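You operate a simulated robot arm through the tools that you are given. There is no shell and no other tool. Be economical: measure what you need, move in short steps, check, and stop when the job is done.

The job below is to be done with a simulated two-armed robot. You get a single attempt, and the scene is never put back.

Task
Put the 15 mm white gauge block from the top of the sample bench on top of the black tape measure there and the 20 mm white gauge block on the top of the white sill board. Put the 35 mm grey fixings box from the top of the sample bench on top of the card box there and the 50 mm grey fixings box on the top of the site box. Take the brown cube and leave it on the shelf under the jig. Take the cable cap from the top of the site box and put it on the thick green packer there. Carry the deep grey tray with both arms and set it on the black mat. Take the cream block from the low shelf of the window bench and leave it on the white panel. Fetch the purple tin and set it on top of the grey hawk. Take the pipe clips box from the top shelf of the three-shelf rack and leave it on the grey tile on the top of the tool box. Turn the black flow dial to 3 L/min. Turn the radiator dial to 0. Push the boiler flap shut. Take the battery pack on the top of the tool box and put it away on the top of the charging bench. Do these in any order. Set down upright: cable cap, purple tin, pipe clips box, battery pack.

Only the result counts: the job must be done as asked and must still hold three seconds after the hand-in. Knocking over, shifting, dropping, spilling or breaking anything else fails it. Lids that push on must go on centred and level and be pressed home; caps that screw on are set level and turned clockwise until they are tight.

Robot
Two 7-joint arms with two-finger parallel grippers on one trunk, on a base that drives. Base frame: it is fixed to the floor where the robot stands at the start and does not move with it; the origin is under the middle of the robot, x ahead of it, y to its left, z up; the surface under the hand at the start is at about z = 800. Readings come in mm, rad, newtons and seconds.
The left shoulder is at the start at [50, 158, 1133], the right one opposite. With the tool pointing down near the work surface each hand reaches from about 200 to 660 mm from the robot's upright axis, wherever it stands, measured 20 degrees to its own side. Places, roughly: battery pack [2000, 7250, 750]; black flow dial [100, 5500, 1100]; black mat [-1300, -2800, 800]; boiler flap [-1300, 9400, 1400]; brown cube (3x3x3 cm) [-1300, 200, 600]; cable cap (4x3x5 cm) [-1300, 400, 600]; card box [750, 1000, 750]; cream block [-1500, -1250, 500]; deep grey tray (16x24x8 cm) [-1300, 1600, 400]; grey fixings box [500, 750, 750]; grey hawk (20x20x15 cm) [1300, 300, 800]; grey tile (9x9x1 cm) [2100, 7400, 700]; pipe clips box [0, 4750, 1250]; purple tin [0, 4750, 1250]; radiator dial [-1600, 6300, 400]; shelf under the jig [700, -1500, 400]; tape measure [750, 500, 750]; thick green packer [-1500, 500, 500]; top of the charging bench (17x80 cm) [-1280, 2140, 900]; top of the site box [-1400, 400, 600]; top of the white sill board [-1300, -1000, 900]; white gauge block [500, 250, 750]; white panel (22x16x2 cm) [600, 500, 400]. Payload 3.91 kg a hand.
The TCP of each hand is the grasp point between the finger pads, 30 mm short of the fingertips. In the tool frame z runs along the fingers and y along their closing line. Largest opening 110 mm; finger width 20, thickness 10; the body of the gripper, 48 by 112 mm, starts 55 mm behind the TCP.
Orientation is that of the tool frame in the base frame, as a unit quaternion [x, y, z, w]. With the fingers straight down and closing along the base's y, the tool's x points along the base's -x, its y along +y and its z along -z.

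Tools
- The arms move only by the tool nudge_tool. It takes "left_rows", "right_rows" or both (then of equal length, played together; a hand with none holds still); each is a list of rows, each an object (a shift or turn left out is 0, a gripper value left out holds the last) with "rot": the turn, a rotation vector about the base's x, y, z in rad, a list of three; "delta_pos": the shift along the base's x, y, z in mm, a list of three; "grip": the gripper command, from -1 (fully open) to 1 (shut), values between in proportion. In form: [{"rot": [rx, ry, rz], "delta_pos": [x, y, z], "grip": grip}, ...]. A call has 1 to 12 rows; each row shifts and turns the commanded pose from where the row before left it. Each row takes 0.2 s and may step no farther than 50 mm and 0.15 rad from the row before; otherwise, or with a gripper value out of range, the whole call is refused. Where a pose cannot be reached the arm comes as near as it can. A force on the tool above 40 N (or 10 N above the force at the start of the call, whichever is more), or a blocked arm, ends the call early, and 0.2 s more pass. The fingers move at their own pace (about 153 mm/s each) and stop on an object; they squeeze with about 36 N. The grip force told is the motor's: it shows also when the fingers shut on nothing. Time passes only in rows, and 0.2 s behind the last, so rows that do not move let the fingers close. The reply holds the time, the measured pose of the TCP, the force on the tool along the base axes, the opening and the grip force, in the units named above and with some noise, with the torque about the TCP (base axes, N m) and any sound that the robot's microphone picked up, and new pictures: "pictures" is both (left out), scene, wrist or none (wrist: the cameras of the hands that moved).
- Cameras (640 x 400 px; columns grow to the right, rows downward): "scene" is now at [108.5, 57.9, 1273.8]; the picture's right is [0.64, -0.77, 0.00], its down [-0.41, -0.34, -0.84] and it looks along [0.65, 0.54, -0.54] (base axes); focal length 261 px, centre (320, 200). "left" rides on the left gripper at [72, -17, -103] in its tool frame; the picture's right is [0.23, 0.97, 0.00], its down [-0.76, 0.18, -0.62] and it looks along [-0.61, 0.14, 0.78] (tool axes); focal length 222 px, centre (320, 200). "right" rides on the right gripper at [72, 17, -103] in its tool frame; the picture's right is [-0.23, 0.97, 0.00], its down [-0.76, -0.18, -0.62] and it looks along [-0.61, -0.14, 0.78] (tool axes); focal length 222 px, centre (320, 200). There is no depth. A picture from a camera that has moved, and an enlarged one, comes with that camera's place and axes in the base frame and with its lens.
- move_column(by): slides the trunk up (or, below 0, down) by that many mm; the arms and the scene camera ride with it, the base frame stays. It gives what a move gives, with no picture.
- steer(legs): drives the robot by 1 to 6 legs, each [ahead, turn to the left] in mm and rad, along the robot's own axes; the way and the turn of a leg run together, so that a leg with both is an arc; at most 1500 mm and 3.142 rad a leg. The arms and the cameras ride along, it lands a little off, and it stops where it bumps. It gives what a move gives, and a new picture of the scene camera.
- turn_head(pan, tilt): turns the head with the scene camera to pan (to the left, within 1.396 rad either way) and tilt (down, from -0.506 to 1.204), counted from straight ahead of the robot. It gives what a move gives, and a new picture of the scene camera.
- close_up(camera, box): a new picture of the part [left, top, right, bottom] of that camera's present view, enlarged. The clock stands still meanwhile.
- job_done(): hands the job in; it is judged then, once.

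Work in short steps. Places have to be worked out from the pictures, the camera data and where the tool is seen: move nearer, look again, correct. Check each grasp and each placing, and mend what went wrong. You have 567 turns and 360 pictures in all, those below and enlarged ones among them. Open the grippers and draw the arms clear of the work before you hand the job in, unless the task says otherwise; then end with one line.

The tools are called by a JSON object that holds its "method" and its "body". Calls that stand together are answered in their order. nudge_tool: Moves the arms, as the interface text tells. Its arguments: {"type":"object","properties":{"left_rows":{"type":"array"},"right_rows":{"type":"array"},"pictures":{"type":"string","enum":["both","scene","wrist","none"]}},"required":[]} The other tools are called the same way: move_column (by) slides the trunk up or down; steer (legs) drives the base; turn_head (pan, tilt) turns the head that bears the scene camera; close_up (camera, box) takes an enlarged picture of a part of a camera's view; job_done () hands the job in.

At the start:

```text
time: 0.0
left_tcp_pos: [297.9, 357.9, 1080.0]
left_tool_rot: [-0.001, 1.0, 0.0, 0.002]
left_wrist_force: [0.3, -0.3, 0.2]
left_ft_torque: [0.02, -0.01, -0.01]
left_opening: 109.9
left_grasp_force: 0.1
right_tcp_pos: [335.3, 67.9, 1047.4]
right_tool_rot: [0.0, 1.0, -0.001, 0.0]
right_wrist_force: [0.7, 0.6, 0.0]
right_ft_torque: [-0.01, 0.0, 0.0]
right_opening: 110.2
right_grasp_force: 0.1
trunk travel left (down, up): [-375.0, 107.0]
robot x, y, heading: [3.3, -0.8, -0.0]
head pan, tilt: [0.691, 0.567]
```

scene: 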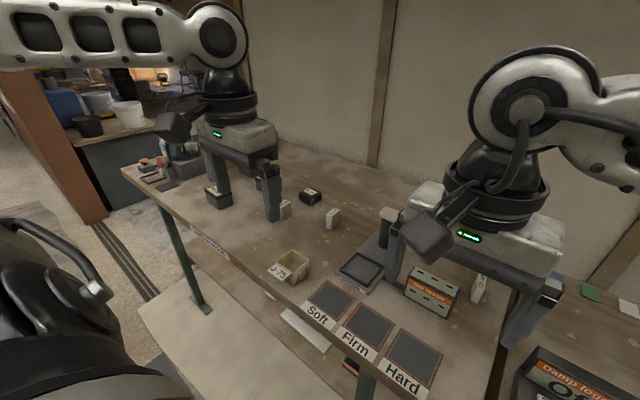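
right: 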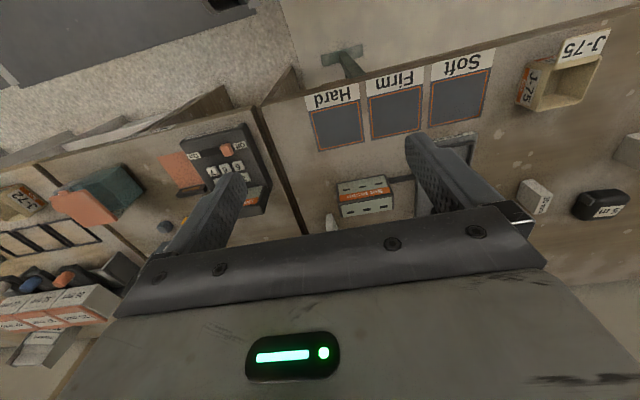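
left: 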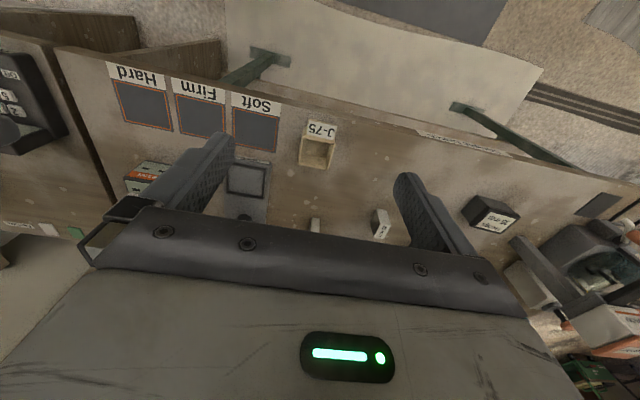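

The sample bench lies ahead with white blocks, the tape and grey boxes; I take enlarged views to identify them.

{"method": "close_up", "body": {"camera": "scene", "box": [120, 130, 360, 280]}}

{"method": "close_up", "body": {"camera": "scene", "box": [320, 200, 640, 400]}}

{"method": "close_up", "body": {"camera": "left", "box": [220, 100, 640, 362]}}

{"method": "close_up", "body": {"camera": "right", "box": [320, 20, 640, 220]}}

```text
2.67 times, centred on (240, 205) of scene
camera zoom: at [108.5, 57.9, 1273.8], right [0.64, -0.77, 0.0], down [-0.41, -0.34, -0.84], along [0.65, 0.54, -0.54], focal length 697 px, centre (533, 187)
```

zoom: 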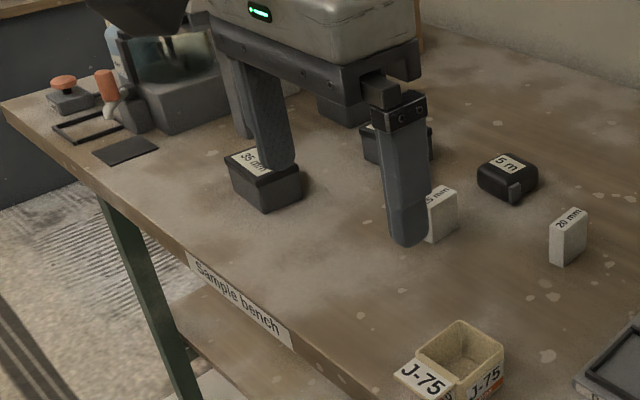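

```text
2.00 times, centred on (480, 300) of scene
camera zoom: at [108.5, 57.9, 1273.8], right [0.64, -0.77, 0.0], down [-0.41, -0.34, -0.84], along [0.65, 0.54, -0.54], focal length 522 px, centre (0, 0)
```

zoom: 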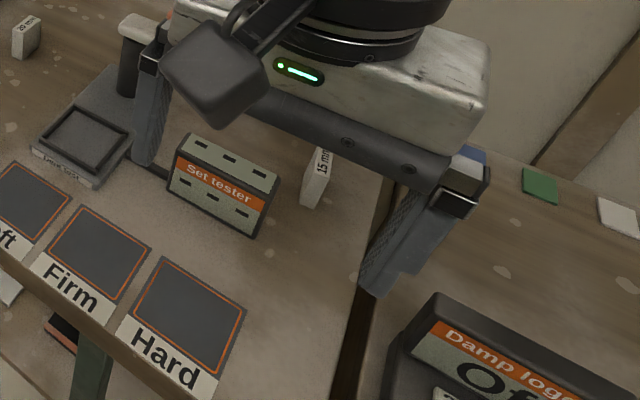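

```text
1.52 times, centred on (430, 231) of left
camera zoom: at [224.3, 340.6, 1183.0], right [-0.23, 0.97, 0.0], down [0.76, 0.18, 0.62], along [0.61, 0.14, -0.78], focal length 338 px, centre (152, 153)
```

zoom: 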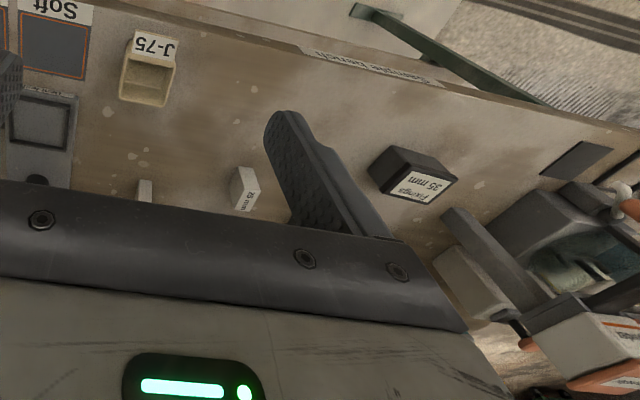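

```text
2.00 times, centred on (480, 120) of right
camera zoom: at [262.6, 84.5, 1152.2], right [0.23, 0.97, 0.0], down [0.76, -0.18, 0.62], along [0.61, -0.14, -0.78], focal length 444 px, centre (0, 360)
```

zoom: 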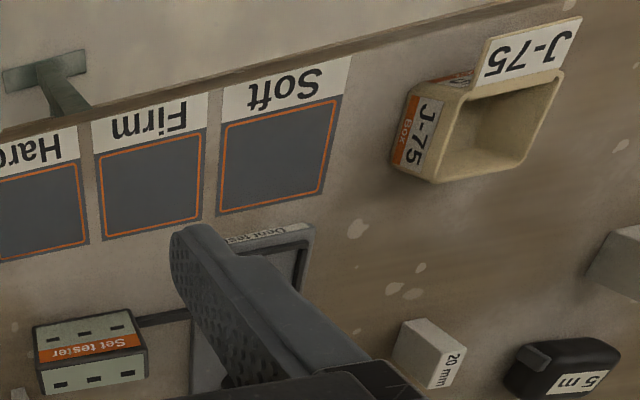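

I move both hands back and outward so that the scene camera sees the bench unobstructed.

{"method": "nudge_tool", "body": {"left_rows": [{"delta_pos": [-25, 35, 25]}, {"delta_pos": [-25, 35, 25]}, {"delta_pos": [-25, 35, 25]}, {"delta_pos": [-25, 35, 25]}, {"delta_pos": [0, 35, 25]}, {"delta_pos": [0, 0, 0]}], "right_rows": [{"delta_pos": [-25, -40, 15]}, {"delta_pos": [-25, -40, 25]}, {"delta_pos": [-25, -40, 25]}, {"delta_pos": [-25, -40, 25]}, {"delta_pos": [0, -40, 25]}, {"delta_pos": [0, -40, 0]}], "pictures": "none"}}

{"method": "turn_head", "body": {"pan": 0.45, "tilt": 0.6}}

```text
refused: row 2 steps farther than a row can; nothing moved
```

```text
time: 0.8
left_tcp_pos: [296.5, 356.4, 1080.3]
left_tool_rot: [-0.001, 1.0, 0.0, 0.001]
left_wrist_force: [0.1, 0.2, 0.4]
left_ft_torque: [-0.01, -0.02, 0.0]
left_opening: 109.9
left_grasp_force: 0.0
right_tcp_pos: [334.8, 67.7, 1048.3]
right_tool_rot: [0.0, 1.0, 0.0, 0.0]
right_wrist_force: [-1.1, -0.2, -0.5]
right_ft_torque: [-0.01, -0.04, 0.04]
right_opening: 110.1
right_grasp_force: 0.0
trunk travel left (down, up): [-375.0, 107.0]
robot x, y, heading: [-1.3, 0.1, 0.001]
head pan, tilt: [0.45, 0.6]
camera scene: at [119.2, 39.5, 1270.9], right [0.44, -0.9, 0.0], down [-0.51, -0.25, -0.83], along [0.74, 0.36, -0.56], focal length 261 px, centre (320, 200)
```

scene: 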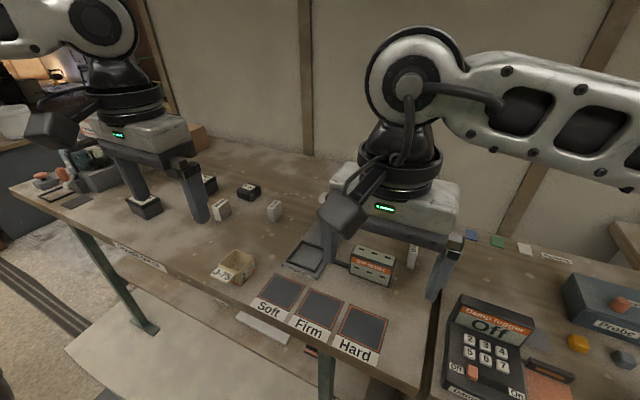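

The step was a bit over 50 mm; I repeat with smaller rows.

{"method": "nudge_tool", "body": {"left_rows": [{"delta_pos": [-25, 30, 25]}, {"delta_pos": [-25, 30, 25]}, {"delta_pos": [-25, 30, 25]}, {"delta_pos": [-25, 30, 25]}, {"delta_pos": [0, 35, 25]}, {"delta_pos": [0, 0, 0]}], "right_rows": [{"delta_pos": [-25, -35, 15]}, {"delta_pos": [-25, -35, 20]}, {"delta_pos": [-25, -35, 20]}, {"delta_pos": [-25, -35, 20]}, {"delta_pos": [0, -40, 25]}, {"delta_pos": [0, -40, 0]}], "pictures": "scene"}}

{"method": "close_up", "body": {"camera": "scene", "box": [60, 140, 300, 290]}}

{"method": "close_up", "body": {"camera": "scene", "box": [280, 200, 600, 400]}}

```text
time: 2.2
left_tcp_pos: [194.3, 513.8, 1205.3]
left_tool_rot: [0.0, 1.0, 0.001, 0.001]
left_wrist_force: [-0.9, -0.3, 0.2]
left_ft_torque: [0.01, 0.03, 0.0]
left_opening: 109.9
left_grasp_force: 0.1
right_tcp_pos: [232.2, -153.3, 1149.5]
right_tool_rot: [0.001, 1.0, 0.001, 0.0]
right_wrist_force: [0.8, -0.2, 0.9]
right_ft_torque: [0.0, 0.01, -0.05]
right_opening: 110.4
right_grasp_force: 0.0
trunk travel left (down, up): [-375.0, 107.0]
robot x, y, heading: [1.3, 3.5, 0.004]
head pan, tilt: [0.45, 0.6]
camera scene: at [119.0, 38.8, 1270.9], right [0.44, -0.9, 0.0], down [-0.51, -0.25, -0.83], along [0.74, 0.36, -0.56], focal length 261 px, centre (320, 200)
```

scene: 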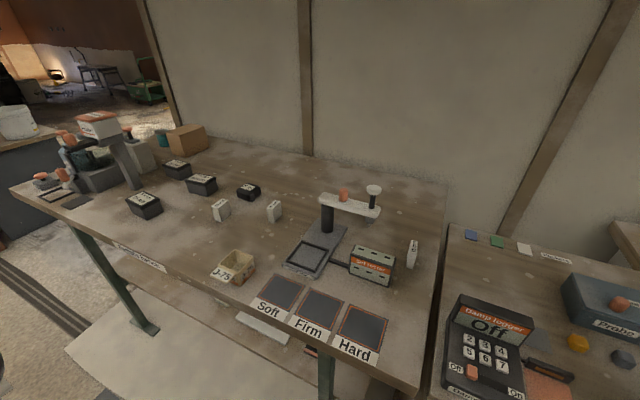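

```text
2.67 times, centred on (180, 215) of scene
camera zoom: at [119.0, 38.8, 1270.9], right [0.44, -0.9, 0.0], down [-0.51, -0.25, -0.83], along [0.74, 0.36, -0.56], focal length 697 px, centre (693, 160)
```

zoom: 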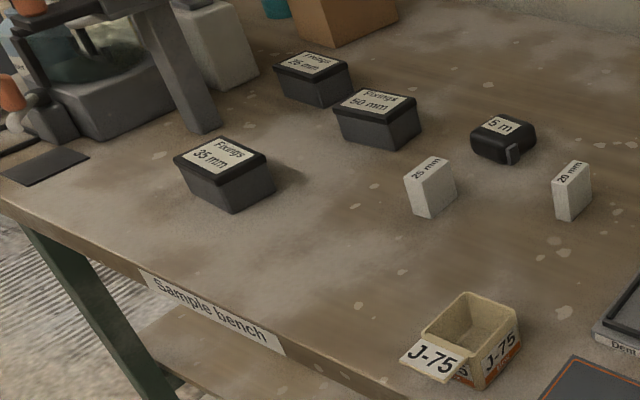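

```text
2.00 times, centred on (440, 300) of scene
camera zoom: at [119.0, 38.8, 1270.9], right [0.44, -0.9, 0.0], down [-0.51, -0.25, -0.83], along [0.74, 0.36, -0.56], focal length 522 px, centre (80, 0)
```

zoom: 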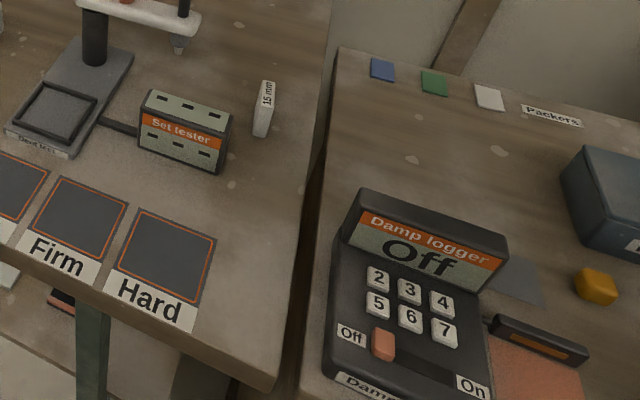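

I zoom to read the labels on the rear fixings box and the blocks.

{"method": "close_up", "body": {"camera": "scene", "box": [150, 115, 280, 225]}}

{"method": "close_up", "body": {"camera": "scene", "box": [370, 220, 450, 290]}}

```text
3.64 times, centred on (215, 170) of scene
camera zoom: at [119.0, 38.8, 1270.9], right [0.44, -0.9, 0.0], down [-0.51, -0.25, -0.83], along [0.74, 0.36, -0.56], focal length 950 px, centre (702, 309)
```

zoom: 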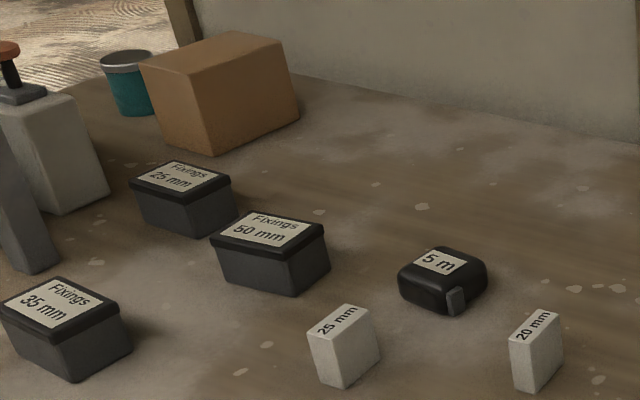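

```text
5.71 times, centred on (410, 255) of scene
camera zoom: at [119.0, 38.8, 1270.9], right [0.44, -0.9, 0.0], down [-0.51, -0.25, -0.83], along [0.74, 0.36, -0.56], focal length 1493 px, centre (-194, -114)
```

zoom: 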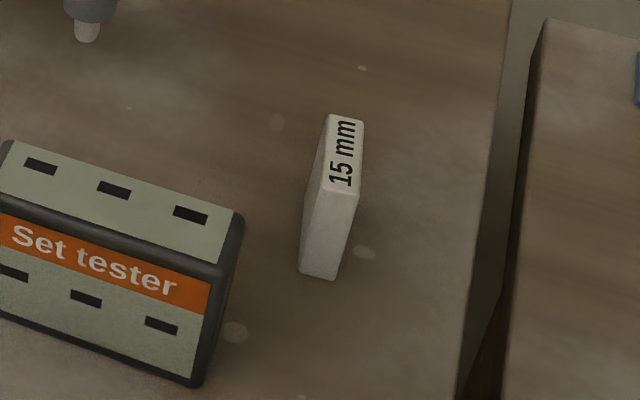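

All labels are read: 25/20/15 mm blocks, 25/35/50 mm boxes. I look down to see how much room the base has before the bench.

{"method": "turn_head", "body": {"pan": 0.0, "tilt": 1.2}}

```text
time: 3.2
left_tcp_pos: [195.1, 515.2, 1204.2]
left_tool_rot: [-0.001, 1.0, 0.0, 0.001]
left_wrist_force: [-0.4, 0.2, 0.4]
left_ft_torque: [0.02, -0.03, -0.01]
left_opening: 110.1
left_grasp_force: 0.0
right_tcp_pos: [233.3, -152.9, 1148.4]
right_tool_rot: [0.0, 1.0, 0.0, 0.0]
right_wrist_force: [-0.6, 0.2, -0.1]
right_ft_torque: [-0.01, -0.06, -0.01]
right_opening: 109.9
right_grasp_force: 0.2
trunk travel left (down, up): [-375.0, 107.0]
robot x, y, heading: [-1.3, 0.1, -0.005]
head pan, tilt: [0.0, 1.201]
camera scene: at [95.7, 1.1, 1226.3], right [0.0, -1.0, 0.0], down [-0.93, 0.0, -0.36], along [0.36, 0.0, -0.93], focal length 261 px, centre (320, 200)
```

scene: 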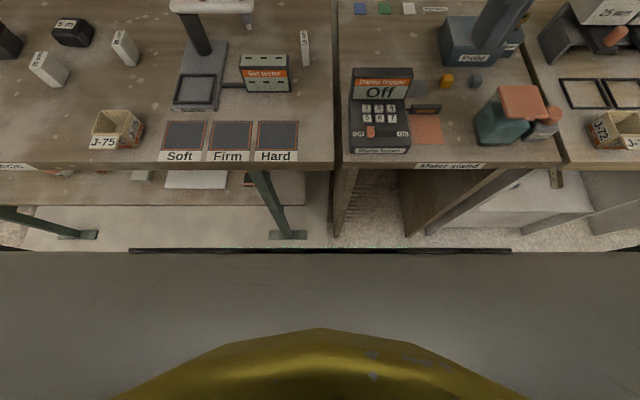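

I check the base's outline by looking down to the left.

{"method": "turn_head", "body": {"pan": 1.1, "tilt": 1.0}}

```text
time: 4.5
left_tcp_pos: [194.1, 514.4, 1205.3]
left_tool_rot: [0.0, 1.0, 0.0, 0.001]
left_wrist_force: [0.6, -0.9, -0.4]
left_ft_torque: [0.0, -0.02, -0.03]
left_opening: 110.3
left_grasp_force: 0.0
right_tcp_pos: [234.1, -153.2, 1149.0]
right_tool_rot: [0.0, 1.0, 0.0, 0.0]
right_wrist_force: [0.4, -0.7, -0.6]
right_ft_torque: [-0.02, -0.02, 0.01]
right_opening: 109.9
right_grasp_force: 0.1
trunk travel left (down, up): [-375.0, 107.0]
robot x, y, heading: [-1.2, 2.3, 0.0]
head pan, tilt: [1.1, 1.0]
camera scene: at [71.4, 63.0, 1238.9], right [0.89, -0.45, 0.0], down [-0.38, -0.75, -0.54], along [0.25, 0.48, -0.84], focal length 261 px, centre (320, 200)
```

scene: 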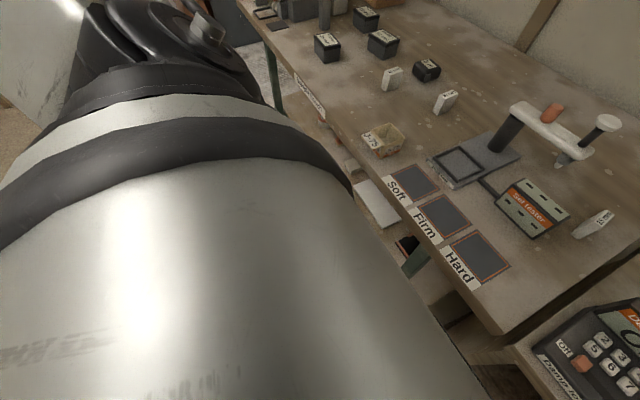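

I inch ahead 60 mm to learn how near the base can come to the bench.

{"method": "turn_head", "body": {"pan": 0.0, "tilt": 0.75}}

{"method": "steer", "body": {"legs": [[60, 0]]}}

```text
time: 5.8
left_tcp_pos: [194.3, 513.5, 1205.0]
left_tool_rot: [0.0, 1.0, 0.0, 0.0]
left_wrist_force: [0.6, 0.3, -0.1]
left_ft_torque: [-0.01, 0.01, 0.02]
left_opening: 110.2
left_grasp_force: 0.0
right_tcp_pos: [233.1, -153.4, 1147.5]
right_tool_rot: [0.0, 1.0, 0.0, -0.001]
right_wrist_force: [0.4, 0.0, 0.3]
right_ft_torque: [-0.04, 0.0, 0.03]
right_opening: 110.1
right_grasp_force: 0.1
trunk travel left (down, up): [-375.0, 107.0]
robot x, y, heading: [1.4, -5.2, 0.001]
head pan, tilt: [0.0, 0.75]
camera scene: at [122.6, 1.1, 1258.0], right [0.0, -1.0, 0.0], down [-0.68, 0.0, -0.73], along [0.73, 0.0, -0.68], focal length 261 px, centre (320, 200)
```

scene: 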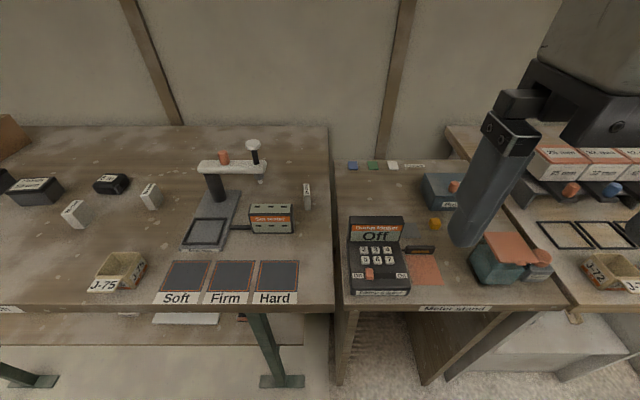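

```text
time: 6.8
left_tcp_pos: [255.3, 514.1, 1204.0]
left_tool_rot: [-0.001, 1.0, 0.0, 0.0]
left_wrist_force: [0.3, 0.2, -0.3]
left_ft_torque: [-0.01, 0.0, 0.01]
left_opening: 109.9
left_grasp_force: 0.0
right_tcp_pos: [294.2, -154.0, 1148.2]
right_tool_rot: [0.001, 1.0, 0.0, 0.0]
right_wrist_force: [0.4, 1.0, -0.3]
right_ft_torque: [0.01, 0.05, -0.01]
right_opening: 110.1
right_grasp_force: 0.0
trunk travel left (down, up): [-375.0, 107.0]
robot x, y, heading: [61.2, 1.3, 0.004]
head pan, tilt: [0.0, 0.75]
camera scene: at [182.9, 0.9, 1257.9], right [0.0, -1.0, 0.0], down [-0.68, 0.0, -0.73], along [0.73, 0.0, -0.68], focal length 261 px, centre (320, 200)
```

scene: 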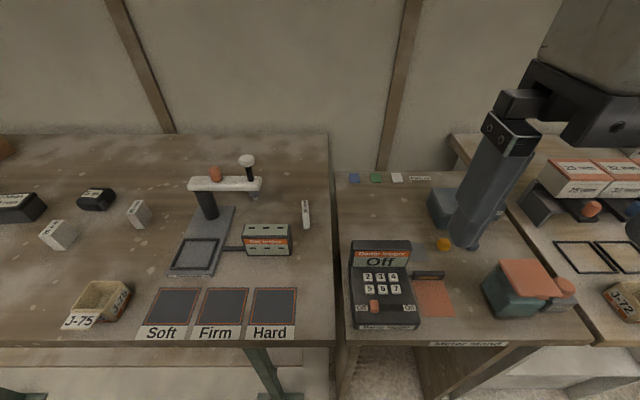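

No bump. I zoom on the 15 mm block and the tester from here to triangulate the bench height.

{"method": "close_up", "body": {"camera": "scene", "box": [230, 170, 330, 270]}}

{"method": "close_up", "body": {"camera": "scene", "box": [0, 160, 160, 260]}}

```text
4.00 times, centred on (280, 220) of scene
camera zoom: at [182.9, 0.9, 1257.9], right [0.0, -1.0, 0.0], down [-0.68, 0.0, -0.73], along [0.73, 0.0, -0.68], focal length 1045 px, centre (480, 120)
```

zoom: 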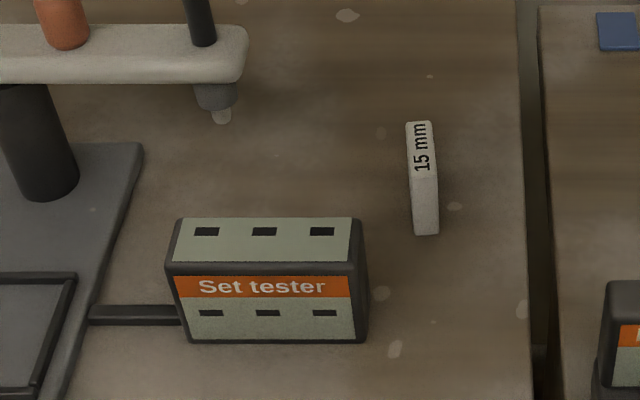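

```text
4.00 times, centred on (80, 210) of scene
camera zoom: at [182.9, 0.9, 1257.9], right [0.0, -1.0, 0.0], down [-0.68, 0.0, -0.73], along [0.73, 0.0, -0.68], focal length 1045 px, centre (1280, 160)
```

zoom: 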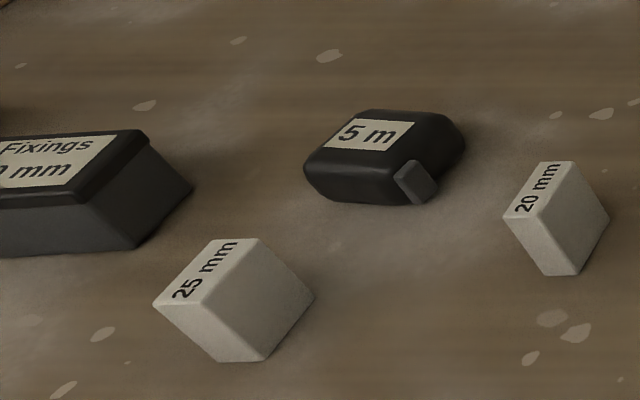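

Triangulation puts the bench top at z≈800, the 15 mm block at about (601, 34), 45 mm tall, turned about 0.11 rad. I bring the right hand above it with the fingers half open.

{"method": "nudge_tool", "body": {"right_rows": [{"delta_pos": [38, 23.5, -15], "grip": 0.1}, {"delta_pos": [38, 23.5, -15]}, {"delta_pos": [38, 23.5, -15]}, {"delta_pos": [38, 23.5, -15]}, {"delta_pos": [38, 23.5, -15]}, {"delta_pos": [38, 23.5, -15]}, {"delta_pos": [38, 23.5, -15]}, {"delta_pos": [38, 23.5, -15], "rot": [0, 0, 0.11]}, {"delta_pos": [0, 0, 0]}], "pictures": "both"}}

```text
time: 8.8
left_tcp_pos: [254.8, 512.4, 1204.6]
left_tool_rot: [-0.001, 1.0, -0.001, 0.001]
left_wrist_force: [0.3, 0.5, 0.3]
left_ft_torque: [-0.02, 0.0, 0.01]
left_opening: 110.0
left_grasp_force: 0.0
right_tcp_pos: [595.9, 34.5, 1028.8]
right_tool_rot: [-0.056, 0.998, -0.001, 0.001]
right_wrist_force: [0.5, 0.2, 0.2]
right_ft_torque: [0.03, 0.03, -0.02]
right_opening: 49.4
right_grasp_force: 0.0
trunk travel left (down, up): [-375.0, 107.0]
robot x, y, heading: [59.9, 0.7, 0.001]
head pan, tilt: [0.0, 0.75]
camera scene: at [182.0, 0.6, 1258.0], right [0.0, -1.0, 0.0], down [-0.68, 0.0, -0.73], along [0.73, 0.0, -0.68], focal length 261 px, centre (320, 200)
camera right: at [522.7, 42.8, 1133.5], right [0.12, 0.99, 0.0], down [0.78, -0.09, 0.62], along [0.62, -0.07, -0.78], focal length 222 px, centre (320, 200)
```

scene: 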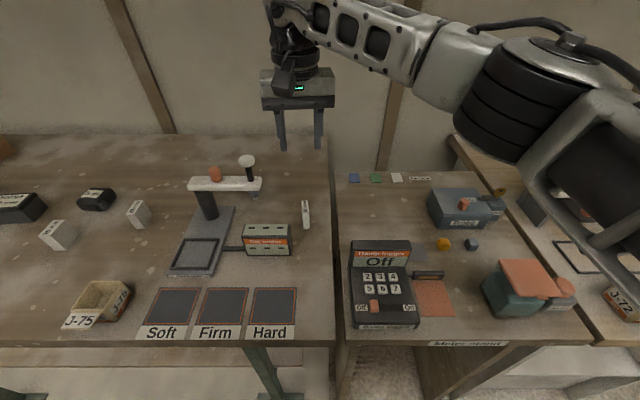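
right: 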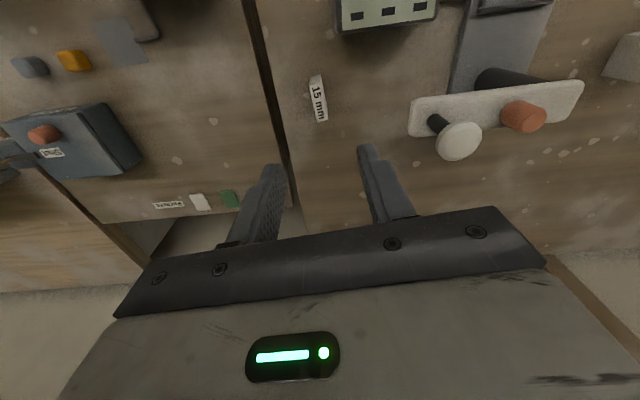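

The wrist view puts the block at about (596, 34), right below. I descend to z≈838 and close.

{"method": "nudge_tool", "body": {"right_rows": [{"delta_pos": [0, 0, -45], "rot": [0, 0, -0.04]}, {"delta_pos": [0, 0, -45]}, {"delta_pos": [0, 0, -45]}, {"delta_pos": [0, 0, -35]}, {"delta_pos": [0, 0, -20]}, {"delta_pos": [0, 0, 0]}], "pictures": "wrist"}}

```text
time: 10.2
left_tcp_pos: [254.2, 514.2, 1205.1]
left_tool_rot: [-0.001, 1.0, 0.001, 0.001]
left_wrist_force: [0.6, 0.3, 0.4]
left_ft_torque: [-0.02, 0.0, -0.02]
left_opening: 109.9
left_grasp_force: 0.0
right_tcp_pos: [597.1, 36.0, 836.7]
right_tool_rot: [-0.034, 0.999, 0.0, 0.0]
right_wrist_force: [0.5, 1.0, 0.4]
right_ft_torque: [0.03, -0.02, 0.0]
right_opening: 49.6
right_grasp_force: 0.1
trunk travel left (down, up): [-375.0, 107.0]
robot x, y, heading: [61.3, -0.6, 0.002]
head pan, tilt: [0.0, 0.75]
camera right: at [524.4, 46.9, 940.9], right [0.16, 0.99, 0.0], down [0.77, -0.13, 0.62], along [0.62, -0.1, -0.78], focal length 222 px, centre (320, 200)
```

right: 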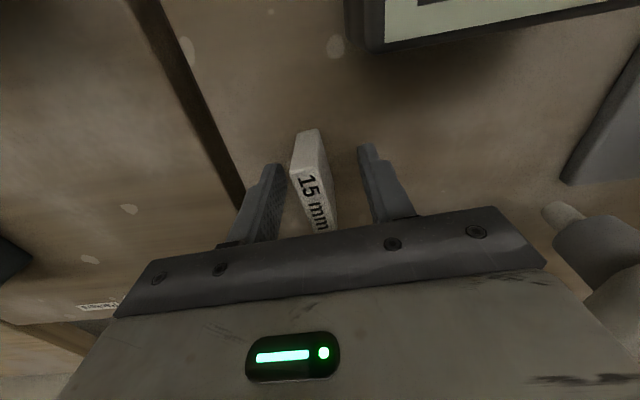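

The block stands between the fingers. I close and lift.

{"method": "nudge_tool", "body": {"right_rows": [{"grip": 0.4}, {"grip": 0.6}, {"grip": 0.75}, {"grip": 1}, {"grip": 1}, {"delta_pos": [0, 0, 40]}, {"delta_pos": [0, 0, 45]}, {"delta_pos": [0, 0, 45]}, {"delta_pos": [0, 0, 45]}, {"delta_pos": [0, 0, 0]}], "pictures": "wrist"}}

```text
time: 12.4
left_tcp_pos: [255.0, 513.0, 1204.5]
left_tool_rot: [-0.001, 1.0, 0.001, 0.001]
left_wrist_force: [0.0, 0.1, -0.3]
left_ft_torque: [0.0, 0.0, 0.02]
left_opening: 110.0
left_grasp_force: 0.0
right_tcp_pos: [598.0, 35.0, 1013.8]
right_tool_rot: [-0.034, 0.999, 0.0, 0.001]
right_wrist_force: [-0.4, -0.4, 0.2]
right_ft_torque: [-0.01, 0.04, 0.01]
right_opening: 13.9
right_grasp_force: 35.7
trunk travel left (down, up): [-375.0, 107.0]
robot x, y, heading: [61.1, 2.6, -0.001]
head pan, tilt: [0.0, 0.75]
camera right: at [525.0, 46.2, 1118.7], right [0.16, 0.99, 0.0], down [0.77, -0.12, 0.62], along [0.62, -0.1, -0.78], focal length 222 px, centre (320, 200)
```

right: 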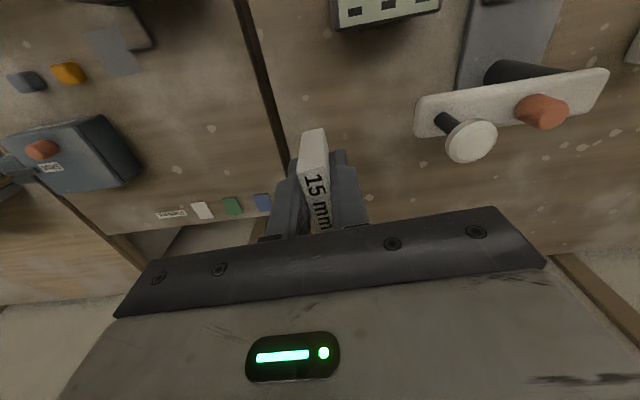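

Grasp is good. I draw the right arm in, then back off and drive along the bench to y≈700.

{"method": "nudge_tool", "body": {"right_rows": [{"delta_pos": [-38, -24, 16]}, {"delta_pos": [-38, -24, 16]}, {"delta_pos": [-38, -24, 16]}, {"delta_pos": [-38, -24, 16]}, {"delta_pos": [-38, -24, 16]}, {"delta_pos": [-38, -24, 16]}, {"delta_pos": [-38, -24, 16]}, {"delta_pos": [-38, -24, 16]}], "pictures": "none"}}

{"method": "steer", "body": {"legs": [[-350, 0], [0, 1.5708], [700, 0], [0, -1.5708]]}}

```text
time: 14.2
left_tcp_pos: [254.5, 513.3, 1204.9]
left_tool_rot: [-0.001, 1.0, 0.0, 0.001]
left_wrist_force: [-0.1, -0.1, 0.2]
left_ft_torque: [-0.01, -0.02, 0.0]
left_opening: 110.0
left_grasp_force: 0.1
right_tcp_pos: [291.8, -157.2, 1142.2]
right_tool_rot: [-0.034, 0.999, -0.001, 0.0]
right_wrist_force: [0.0, -0.3, 0.3]
right_ft_torque: [0.0, 0.03, 0.02]
right_opening: 13.9
right_grasp_force: 35.9
trunk travel left (down, up): [-375.0, 107.0]
robot x, y, heading: [57.1, -0.9, -0.002]
head pan, tilt: [0.0, 0.75]
```

```text
time: 27.5
left_tcp_pos: [-44.8, 1201.6, 1204.8]
left_tool_rot: [0.024, 1.0, 0.0, 0.002]
left_wrist_force: [-0.1, -0.5, -0.2]
left_ft_torque: [0.03, -0.01, 0.04]
left_opening: 110.3
left_grasp_force: 0.0
right_tcp_pos: [-40.4, 531.1, 1140.9]
right_tool_rot: [-0.009, 1.0, 0.001, -0.001]
right_wrist_force: [0.1, 0.4, -0.4]
right_ft_torque: [0.0, 0.0, 0.0]
right_opening: 13.7
right_grasp_force: 36.7
trunk travel left (down, up): [-375.0, 107.0]
robot x, y, heading: [-267.9, 696.1, -0.054]
head pan, tilt: [0.0, 0.75]
camera scene: at [-143.5, 693.5, 1258.0], right [-0.05, -1.0, 0.0], down [-0.68, 0.03, -0.73], along [0.73, -0.04, -0.68], focal length 261 px, centre (320, 200)
```

scene: 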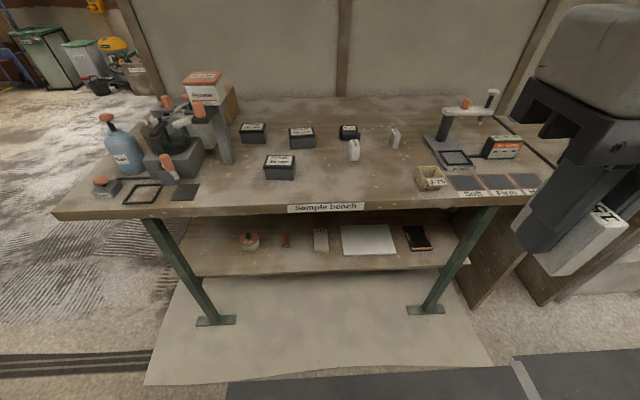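

The view shows the bench fully; the card box stands behind the vice-like tool at the left. I straighten the heading and drive up to the bench.

{"method": "steer", "body": {"legs": [[0, 0.054], [330, 0]]}}

{"method": "turn_head", "body": {"pan": 0.0, "tilt": 0.6}}

```text
time: 30.1
left_tcp_pos: [253.4, 1213.0, 1204.0]
left_tool_rot: [-0.002, 1.0, 0.0, 0.001]
left_wrist_force: [0.5, 0.2, 0.3]
left_ft_torque: [0.0, 0.02, 0.0]
left_opening: 110.0
left_grasp_force: 0.1
right_tcp_pos: [294.3, 544.0, 1142.8]
right_tool_rot: [-0.036, 0.999, -0.001, -0.001]
right_wrist_force: [0.2, -0.2, -0.8]
right_ft_torque: [0.02, -0.01, 0.01]
right_opening: 13.8
right_grasp_force: 36.0
trunk travel left (down, up): [-375.0, 107.0]
robot x, y, heading: [53.2, 702.4, 0.005]
head pan, tilt: [0.0, 0.75]
camera scene: at [181.7, 700.6, 1257.9], right [0.0, -1.0, 0.0], down [-0.68, 0.0, -0.73], along [0.73, 0.0, -0.68], focal length 261 px, centre (320, 200)
```

scene: 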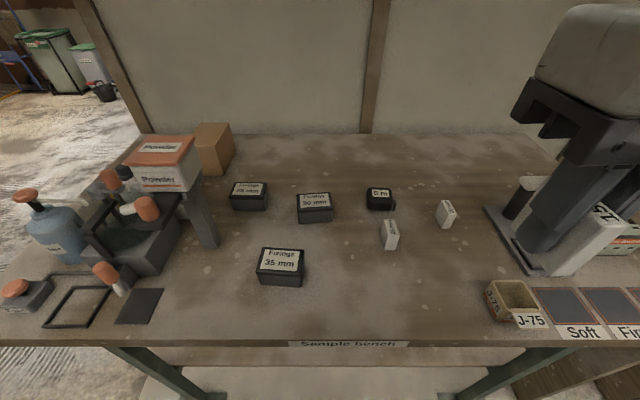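

```text
time: 30.8
left_tcp_pos: [252.6, 1213.3, 1204.1]
left_tool_rot: [-0.002, 1.0, 0.0, 0.001]
left_wrist_force: [0.2, -0.2, -0.5]
left_ft_torque: [-0.01, -0.02, 0.0]
left_opening: 109.9
left_grasp_force: 0.0
right_tcp_pos: [292.3, 545.0, 1141.1]
right_tool_rot: [-0.036, 0.999, 0.0, 0.0]
right_wrist_force: [-1.2, 0.1, -0.7]
right_ft_torque: [0.0, 0.02, -0.01]
right_opening: 13.7
right_grasp_force: 36.3
trunk travel left (down, up): [-375.0, 107.0]
robot x, y, heading: [58.5, 701.4, 0.002]
head pan, tilt: [0.0, 0.6]
camera scene: at [186.8, 700.6, 1270.8], right [0.0, -1.0, 0.0], down [-0.57, 0.0, -0.82], along [0.82, 0.0, -0.57], focal length 261 px, centre (320, 200)
```

scene: 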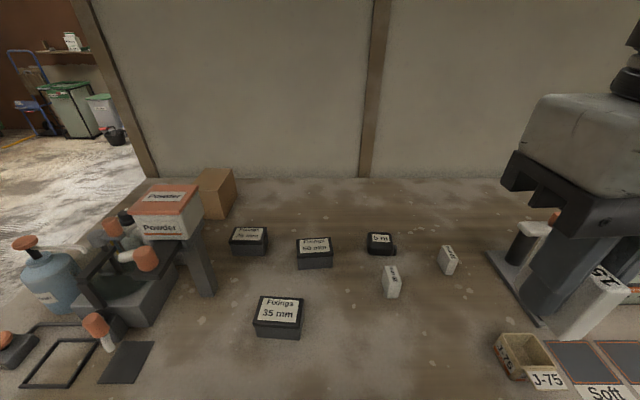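

I zoom in on the tape and the boxes for exact places.

{"method": "close_up", "body": {"camera": "scene", "box": [280, 210, 480, 335]}}

{"method": "close_up", "body": {"camera": "scene", "box": [130, 150, 330, 275]}}

{"method": "close_up", "body": {"camera": "scene", "box": [200, 260, 360, 360]}}

```text
3.20 times, centred on (380, 272) of scene
camera zoom: at [186.8, 700.6, 1270.8], right [0.0, -1.0, 0.0], down [-0.57, 0.0, -0.82], along [0.82, 0.0, -0.57], focal length 836 px, centre (128, -32)
```

zoom: 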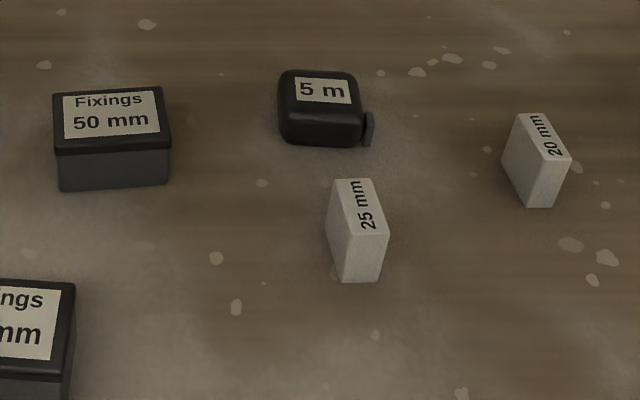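

```text
3.20 times, centred on (230, 212) of scene
camera zoom: at [186.8, 700.6, 1270.8], right [0.0, -1.0, 0.0], down [-0.57, 0.0, -0.82], along [0.82, 0.0, -0.57], focal length 836 px, centre (608, 160)
```

zoom: 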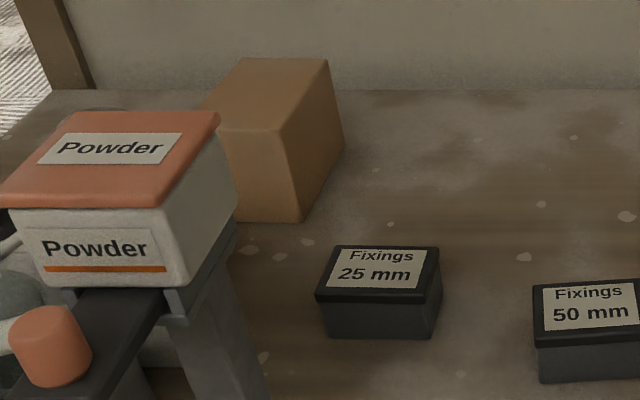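

```text
4.00 times, centred on (280, 310) of scene
camera zoom: at [186.8, 700.6, 1270.8], right [0.0, -1.0, 0.0], down [-0.57, 0.0, -0.82], along [0.82, 0.0, -0.57], focal length 1045 px, centre (480, -240)
```

zoom: 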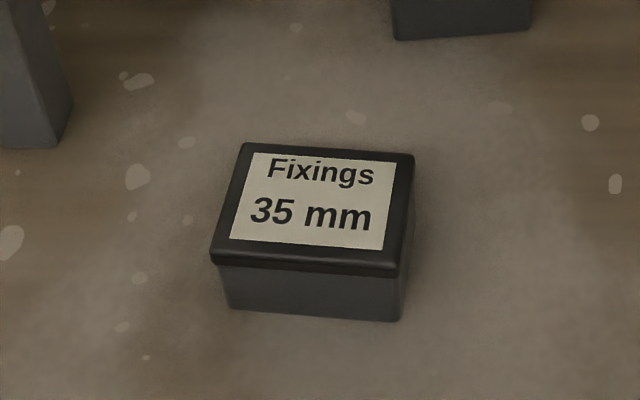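

Tape centre is about (658, 556) with its top at z≈837. I bring the held block above it.

{"method": "nudge_tool", "body": {"right_rows": [{"delta_pos": [46, 1.5, -18]}, {"delta_pos": [46, 1.5, -18]}, {"delta_pos": [46, 1.5, -18]}, {"delta_pos": [46, 1.5, -18]}, {"delta_pos": [46, 1.5, -18]}, {"delta_pos": [46, 1.5, -18]}, {"delta_pos": [46, 1.5, -18]}, {"delta_pos": [43, 1, -18]}, {"delta_pos": [0, 0, -30]}, {"delta_pos": [0, 0, -30]}, {"delta_pos": [0, 0, -25]}, {"delta_pos": [0, 0, 0]}], "pictures": "both"}}

```text
time: 33.4
left_tcp_pos: [253.6, 1213.7, 1204.9]
left_tool_rot: [-0.002, 1.0, 0.0, 0.001]
left_wrist_force: [0.9, 0.2, -0.1]
left_ft_torque: [-0.02, -0.01, 0.03]
left_opening: 109.8
left_grasp_force: 0.0
right_tcp_pos: [658.0, 555.2, 913.3]
right_tool_rot: [-0.036, 0.999, 0.0, 0.001]
right_wrist_force: [0.1, 0.4, 0.5]
right_ft_torque: [-0.02, 0.02, -0.01]
right_opening: 13.6
right_grasp_force: 36.4
trunk travel left (down, up): [-375.0, 107.0]
robot x, y, heading: [62.2, 697.7, 0.004]
head pan, tilt: [0.0, 0.6]
camera scene: at [186.7, 700.7, 1270.9], right [0.0, -1.0, 0.0], down [-0.56, 0.0, -0.83], along [0.83, 0.0, -0.56], focal length 261 px, centre (320, 200)
camera right: at [584.1, 567.2, 1018.0], right [0.16, 0.99, 0.0], down [0.77, -0.12, 0.62], along [0.62, -0.1, -0.78], focal length 222 px, centre (320, 200)
```

scene: 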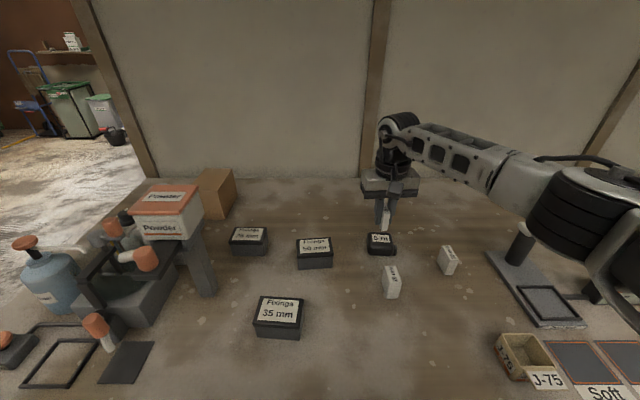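
right: 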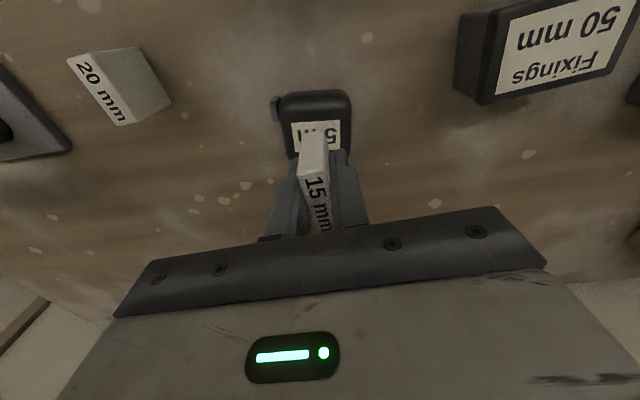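

The block hangs centred over the tape. I lower it in small steps to contact.

{"method": "nudge_tool", "body": {"right_rows": [{"delta_pos": [0, -1.5, -20]}, {"delta_pos": [0, 0, -12]}, {"delta_pos": [0, 0, -4]}, {"delta_pos": [0, 0, -2]}, {"delta_pos": [0, 0, 0]}], "pictures": "wrist"}}

{"method": "close_up", "body": {"camera": "scene", "box": [340, 170, 440, 270]}}

```text
time: 34.6
left_tcp_pos: [252.6, 1212.6, 1204.8]
left_tool_rot: [-0.002, 1.0, 0.0, 0.002]
left_wrist_force: [-0.7, -0.4, -0.8]
left_ft_torque: [-0.01, -0.01, 0.02]
left_opening: 110.2
left_grasp_force: 0.1
right_tcp_pos: [658.0, 554.3, 876.1]
right_tool_rot: [-0.035, 0.999, 0.0, 0.0]
right_wrist_force: [-0.4, -0.2, 0.6]
right_ft_torque: [-0.02, 0.04, -0.02]
right_opening: 13.9
right_grasp_force: 36.1
trunk travel left (down, up): [-375.0, 107.0]
robot x, y, heading: [58.1, 701.9, 0.001]
head pan, tilt: [0.0, 0.6]
camera right: at [584.7, 565.4, 979.9], right [0.16, 0.99, 0.0], down [0.77, -0.12, 0.62], along [0.62, -0.1, -0.78], focal length 222 px, centre (320, 200)
```

right: 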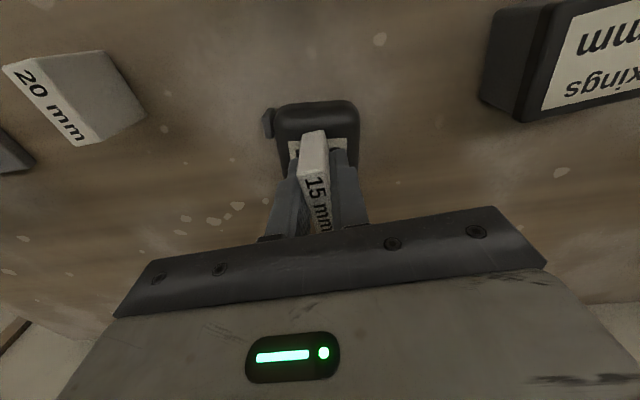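

```text
4.00 times, centred on (390, 220) of scene
camera zoom: at [186.8, 700.6, 1270.9], right [0.0, -1.0, 0.0], down [-0.56, 0.0, -0.83], along [0.83, 0.0, -0.56], focal length 1045 px, centre (40, 120)
```

zoom: 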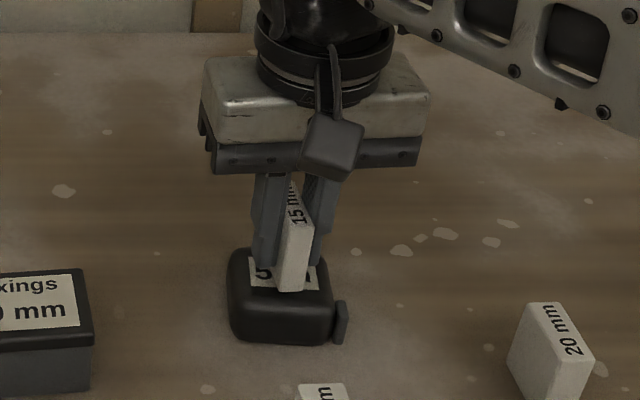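

Slow lowering to feel the contact.

{"method": "nudge_tool", "body": {"right_rows": [{"delta_pos": [-2, 0, -1.5]}, {"delta_pos": [0, 0, -1]}, {"delta_pos": [0, 0, 0]}], "pictures": "none"}}

```text
time: 35.4
left_tcp_pos: [252.2, 1213.7, 1205.3]
left_tool_rot: [-0.002, 1.0, 0.0, 0.001]
left_wrist_force: [0.1, -0.2, -0.4]
left_ft_torque: [0.01, -0.01, -0.02]
left_opening: 109.9
left_grasp_force: 0.0
right_tcp_pos: [657.4, 554.2, 872.8]
right_tool_rot: [-0.035, 0.999, -0.001, 0.001]
right_wrist_force: [0.0, 0.2, -1.2]
right_ft_torque: [-0.01, 0.0, 0.02]
right_opening: 13.8
right_grasp_force: 35.4
trunk travel left (down, up): [-375.0, 107.0]
robot x, y, heading: [55.0, 702.4, -0.002]
head pan, tilt: [0.0, 0.6]
```

{"method": "nudge_tool", "body": {"right_rows": [{"delta_pos": [0, 0, -1]}, {"delta_pos": [0, 0, -1]}, {"delta_pos": [0, 0, -1]}, {"delta_pos": [0, 0, 0]}], "pictures": "none"}}

```text
time: 36.4
left_tcp_pos: [251.9, 1213.5, 1205.2]
left_tool_rot: [-0.002, 1.0, 0.0, 0.003]
left_wrist_force: [-0.2, 0.1, 0.5]
left_ft_torque: [-0.02, 0.01, -0.02]
left_opening: 110.0
left_grasp_force: 0.1
right_tcp_pos: [655.2, 554.3, 873.2]
right_tool_rot: [-0.035, 0.999, 0.0, 0.002]
right_wrist_force: [-0.3, -3.1, 17.5]
right_ft_torque: [-0.14, 0.08, -0.04]
right_opening: 13.6
right_grasp_force: 35.3
trunk travel left (down, up): [-375.0, 107.0]
robot x, y, heading: [58.2, 697.9, -0.002]
head pan, tilt: [0.0, 0.6]
```

Contact felt (17 N). I ease up a little, open, and rise.

{"method": "nudge_tool", "body": {"right_rows": [{"delta_pos": [0, 0, 2]}, {"grip": 0.6}, {"grip": 0.3}, {"grip": 0.3}, {"delta_pos": [0, 0, 20]}, {"delta_pos": [0, 0, 40]}, {"delta_pos": [0, 0, 40]}, {"delta_pos": [-30, 0, 20]}], "pictures": "none"}}

{"method": "close_up", "body": {"camera": "scene", "box": [340, 170, 440, 270]}}

```text
time: 38.2
left_tcp_pos: [252.5, 1213.2, 1205.0]
left_tool_rot: [-0.002, 1.0, 0.0, 0.002]
left_wrist_force: [0.3, -0.1, -0.6]
left_ft_torque: [-0.02, 0.02, -0.03]
left_opening: 109.9
left_grasp_force: 0.1
right_tcp_pos: [626.2, 553.8, 993.3]
right_tool_rot: [-0.035, 0.999, 0.0, 0.0]
right_wrist_force: [-0.5, 0.7, 0.1]
right_ft_torque: [0.0, 0.01, 0.02]
right_opening: 38.7
right_grasp_force: 0.2
trunk travel left (down, up): [-375.0, 107.0]
robot x, y, heading: [58.2, 697.1, 0.006]
head pan, tilt: [0.0, 0.6]
```

```text
4.00 times, centred on (390, 220) of scene
camera zoom: at [186.4, 700.4, 1270.9], right [0.0, -1.0, 0.0], down [-0.56, 0.0, -0.83], along [0.83, 0.0, -0.56], focal length 1045 px, centre (40, 120)
```

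zoom: 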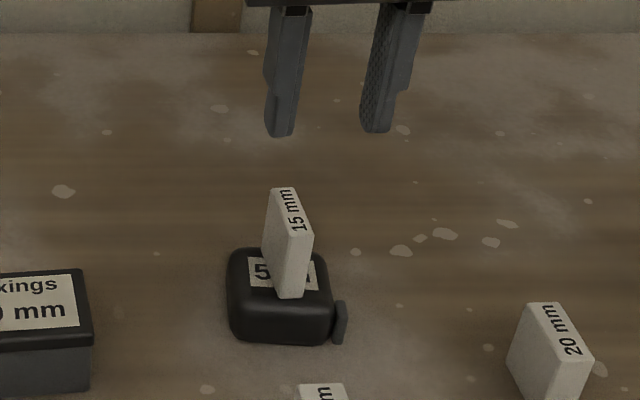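

The 15 mm block rests upright on the tape. Next, the right hand fetches the 20 mm block at about (601, 411).

{"method": "nudge_tool", "body": {"right_rows": [{"delta_pos": [-6, -47, 0], "grip": 0.05}, {"delta_pos": [-6, -47, 0]}, {"delta_pos": [-6, -47, 0]}, {"delta_pos": [-6, -1, -30]}, {"delta_pos": [0, 0, -40]}, {"delta_pos": [0, 0, 0]}], "pictures": "wrist"}}

```text
time: 39.6
left_tcp_pos: [252.9, 1212.7, 1205.5]
left_tool_rot: [-0.002, 1.0, 0.0, 0.001]
left_wrist_force: [-0.2, 0.4, 1.0]
left_ft_torque: [-0.01, 0.01, 0.02]
left_opening: 109.8
left_grasp_force: 0.0
right_tcp_pos: [600.9, 411.4, 920.3]
right_tool_rot: [-0.035, 0.999, 0.0, 0.001]
right_wrist_force: [0.1, -0.2, 0.3]
right_ft_torque: [-0.05, -0.02, -0.02]
right_opening: 52.1
right_grasp_force: 0.1
trunk travel left (down, up): [-375.0, 107.0]
robot x, y, heading: [56.4, 699.8, -0.002]
head pan, tilt: [0.0, 0.6]
camera right: at [528.7, 423.5, 1024.8], right [0.16, 0.99, 0.0], down [0.77, -0.12, 0.62], along [0.62, -0.1, -0.78], focal length 222 px, centre (320, 200)
```

right: 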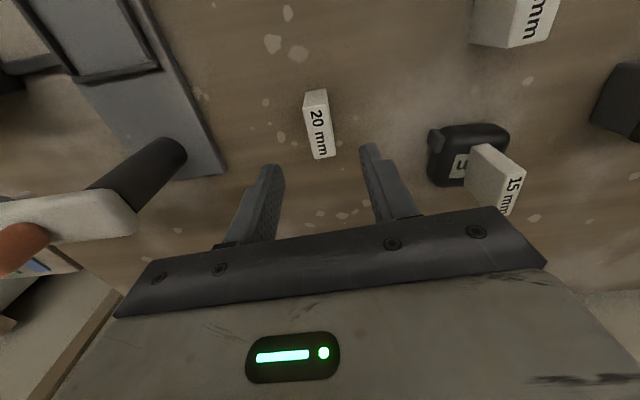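

Aligned. Descend, close and lift.

{"method": "nudge_tool", "body": {"right_rows": [{"delta_pos": [-1, 0.5, -40]}, {"delta_pos": [0, 0, -30]}, {"delta_pos": [0, 0, -12]}, {"delta_pos": [0, 0, 0]}, {"grip": 0.4}, {"grip": 0.6}, {"grip": 1}, {"grip": 1}, {"grip": 1}, {"delta_pos": [0, 0, 40]}, {"delta_pos": [0, 0, 45]}, {"delta_pos": [0, 0, 45]}], "pictures": "wrist"}}

```text
time: 42.2
left_tcp_pos: [252.5, 1213.2, 1204.3]
left_tool_rot: [-0.002, 1.0, 0.0, 0.001]
left_wrist_force: [-0.2, 0.2, -0.6]
left_ft_torque: [-0.02, 0.01, -0.02]
left_opening: 110.1
left_grasp_force: 0.0
right_tcp_pos: [597.7, 415.3, 969.5]
right_tool_rot: [-0.036, 0.999, 0.0, 0.0]
right_wrist_force: [0.1, 0.0, -0.5]
right_ft_torque: [0.02, 0.03, 0.01]
right_opening: 19.1
right_grasp_force: 36.4
trunk travel left (down, up): [-375.0, 107.0]
robot x, y, heading: [57.1, 700.0, 0.001]
head pan, tilt: [0.0, 0.6]
camera right: at [525.3, 426.4, 1073.2], right [0.16, 0.99, 0.0], down [0.77, -0.12, 0.62], along [0.62, -0.1, -0.78], focal length 222 px, centre (320, 200)
```

right: 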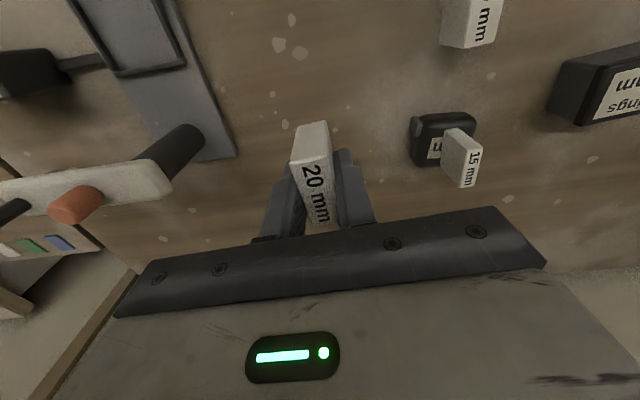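

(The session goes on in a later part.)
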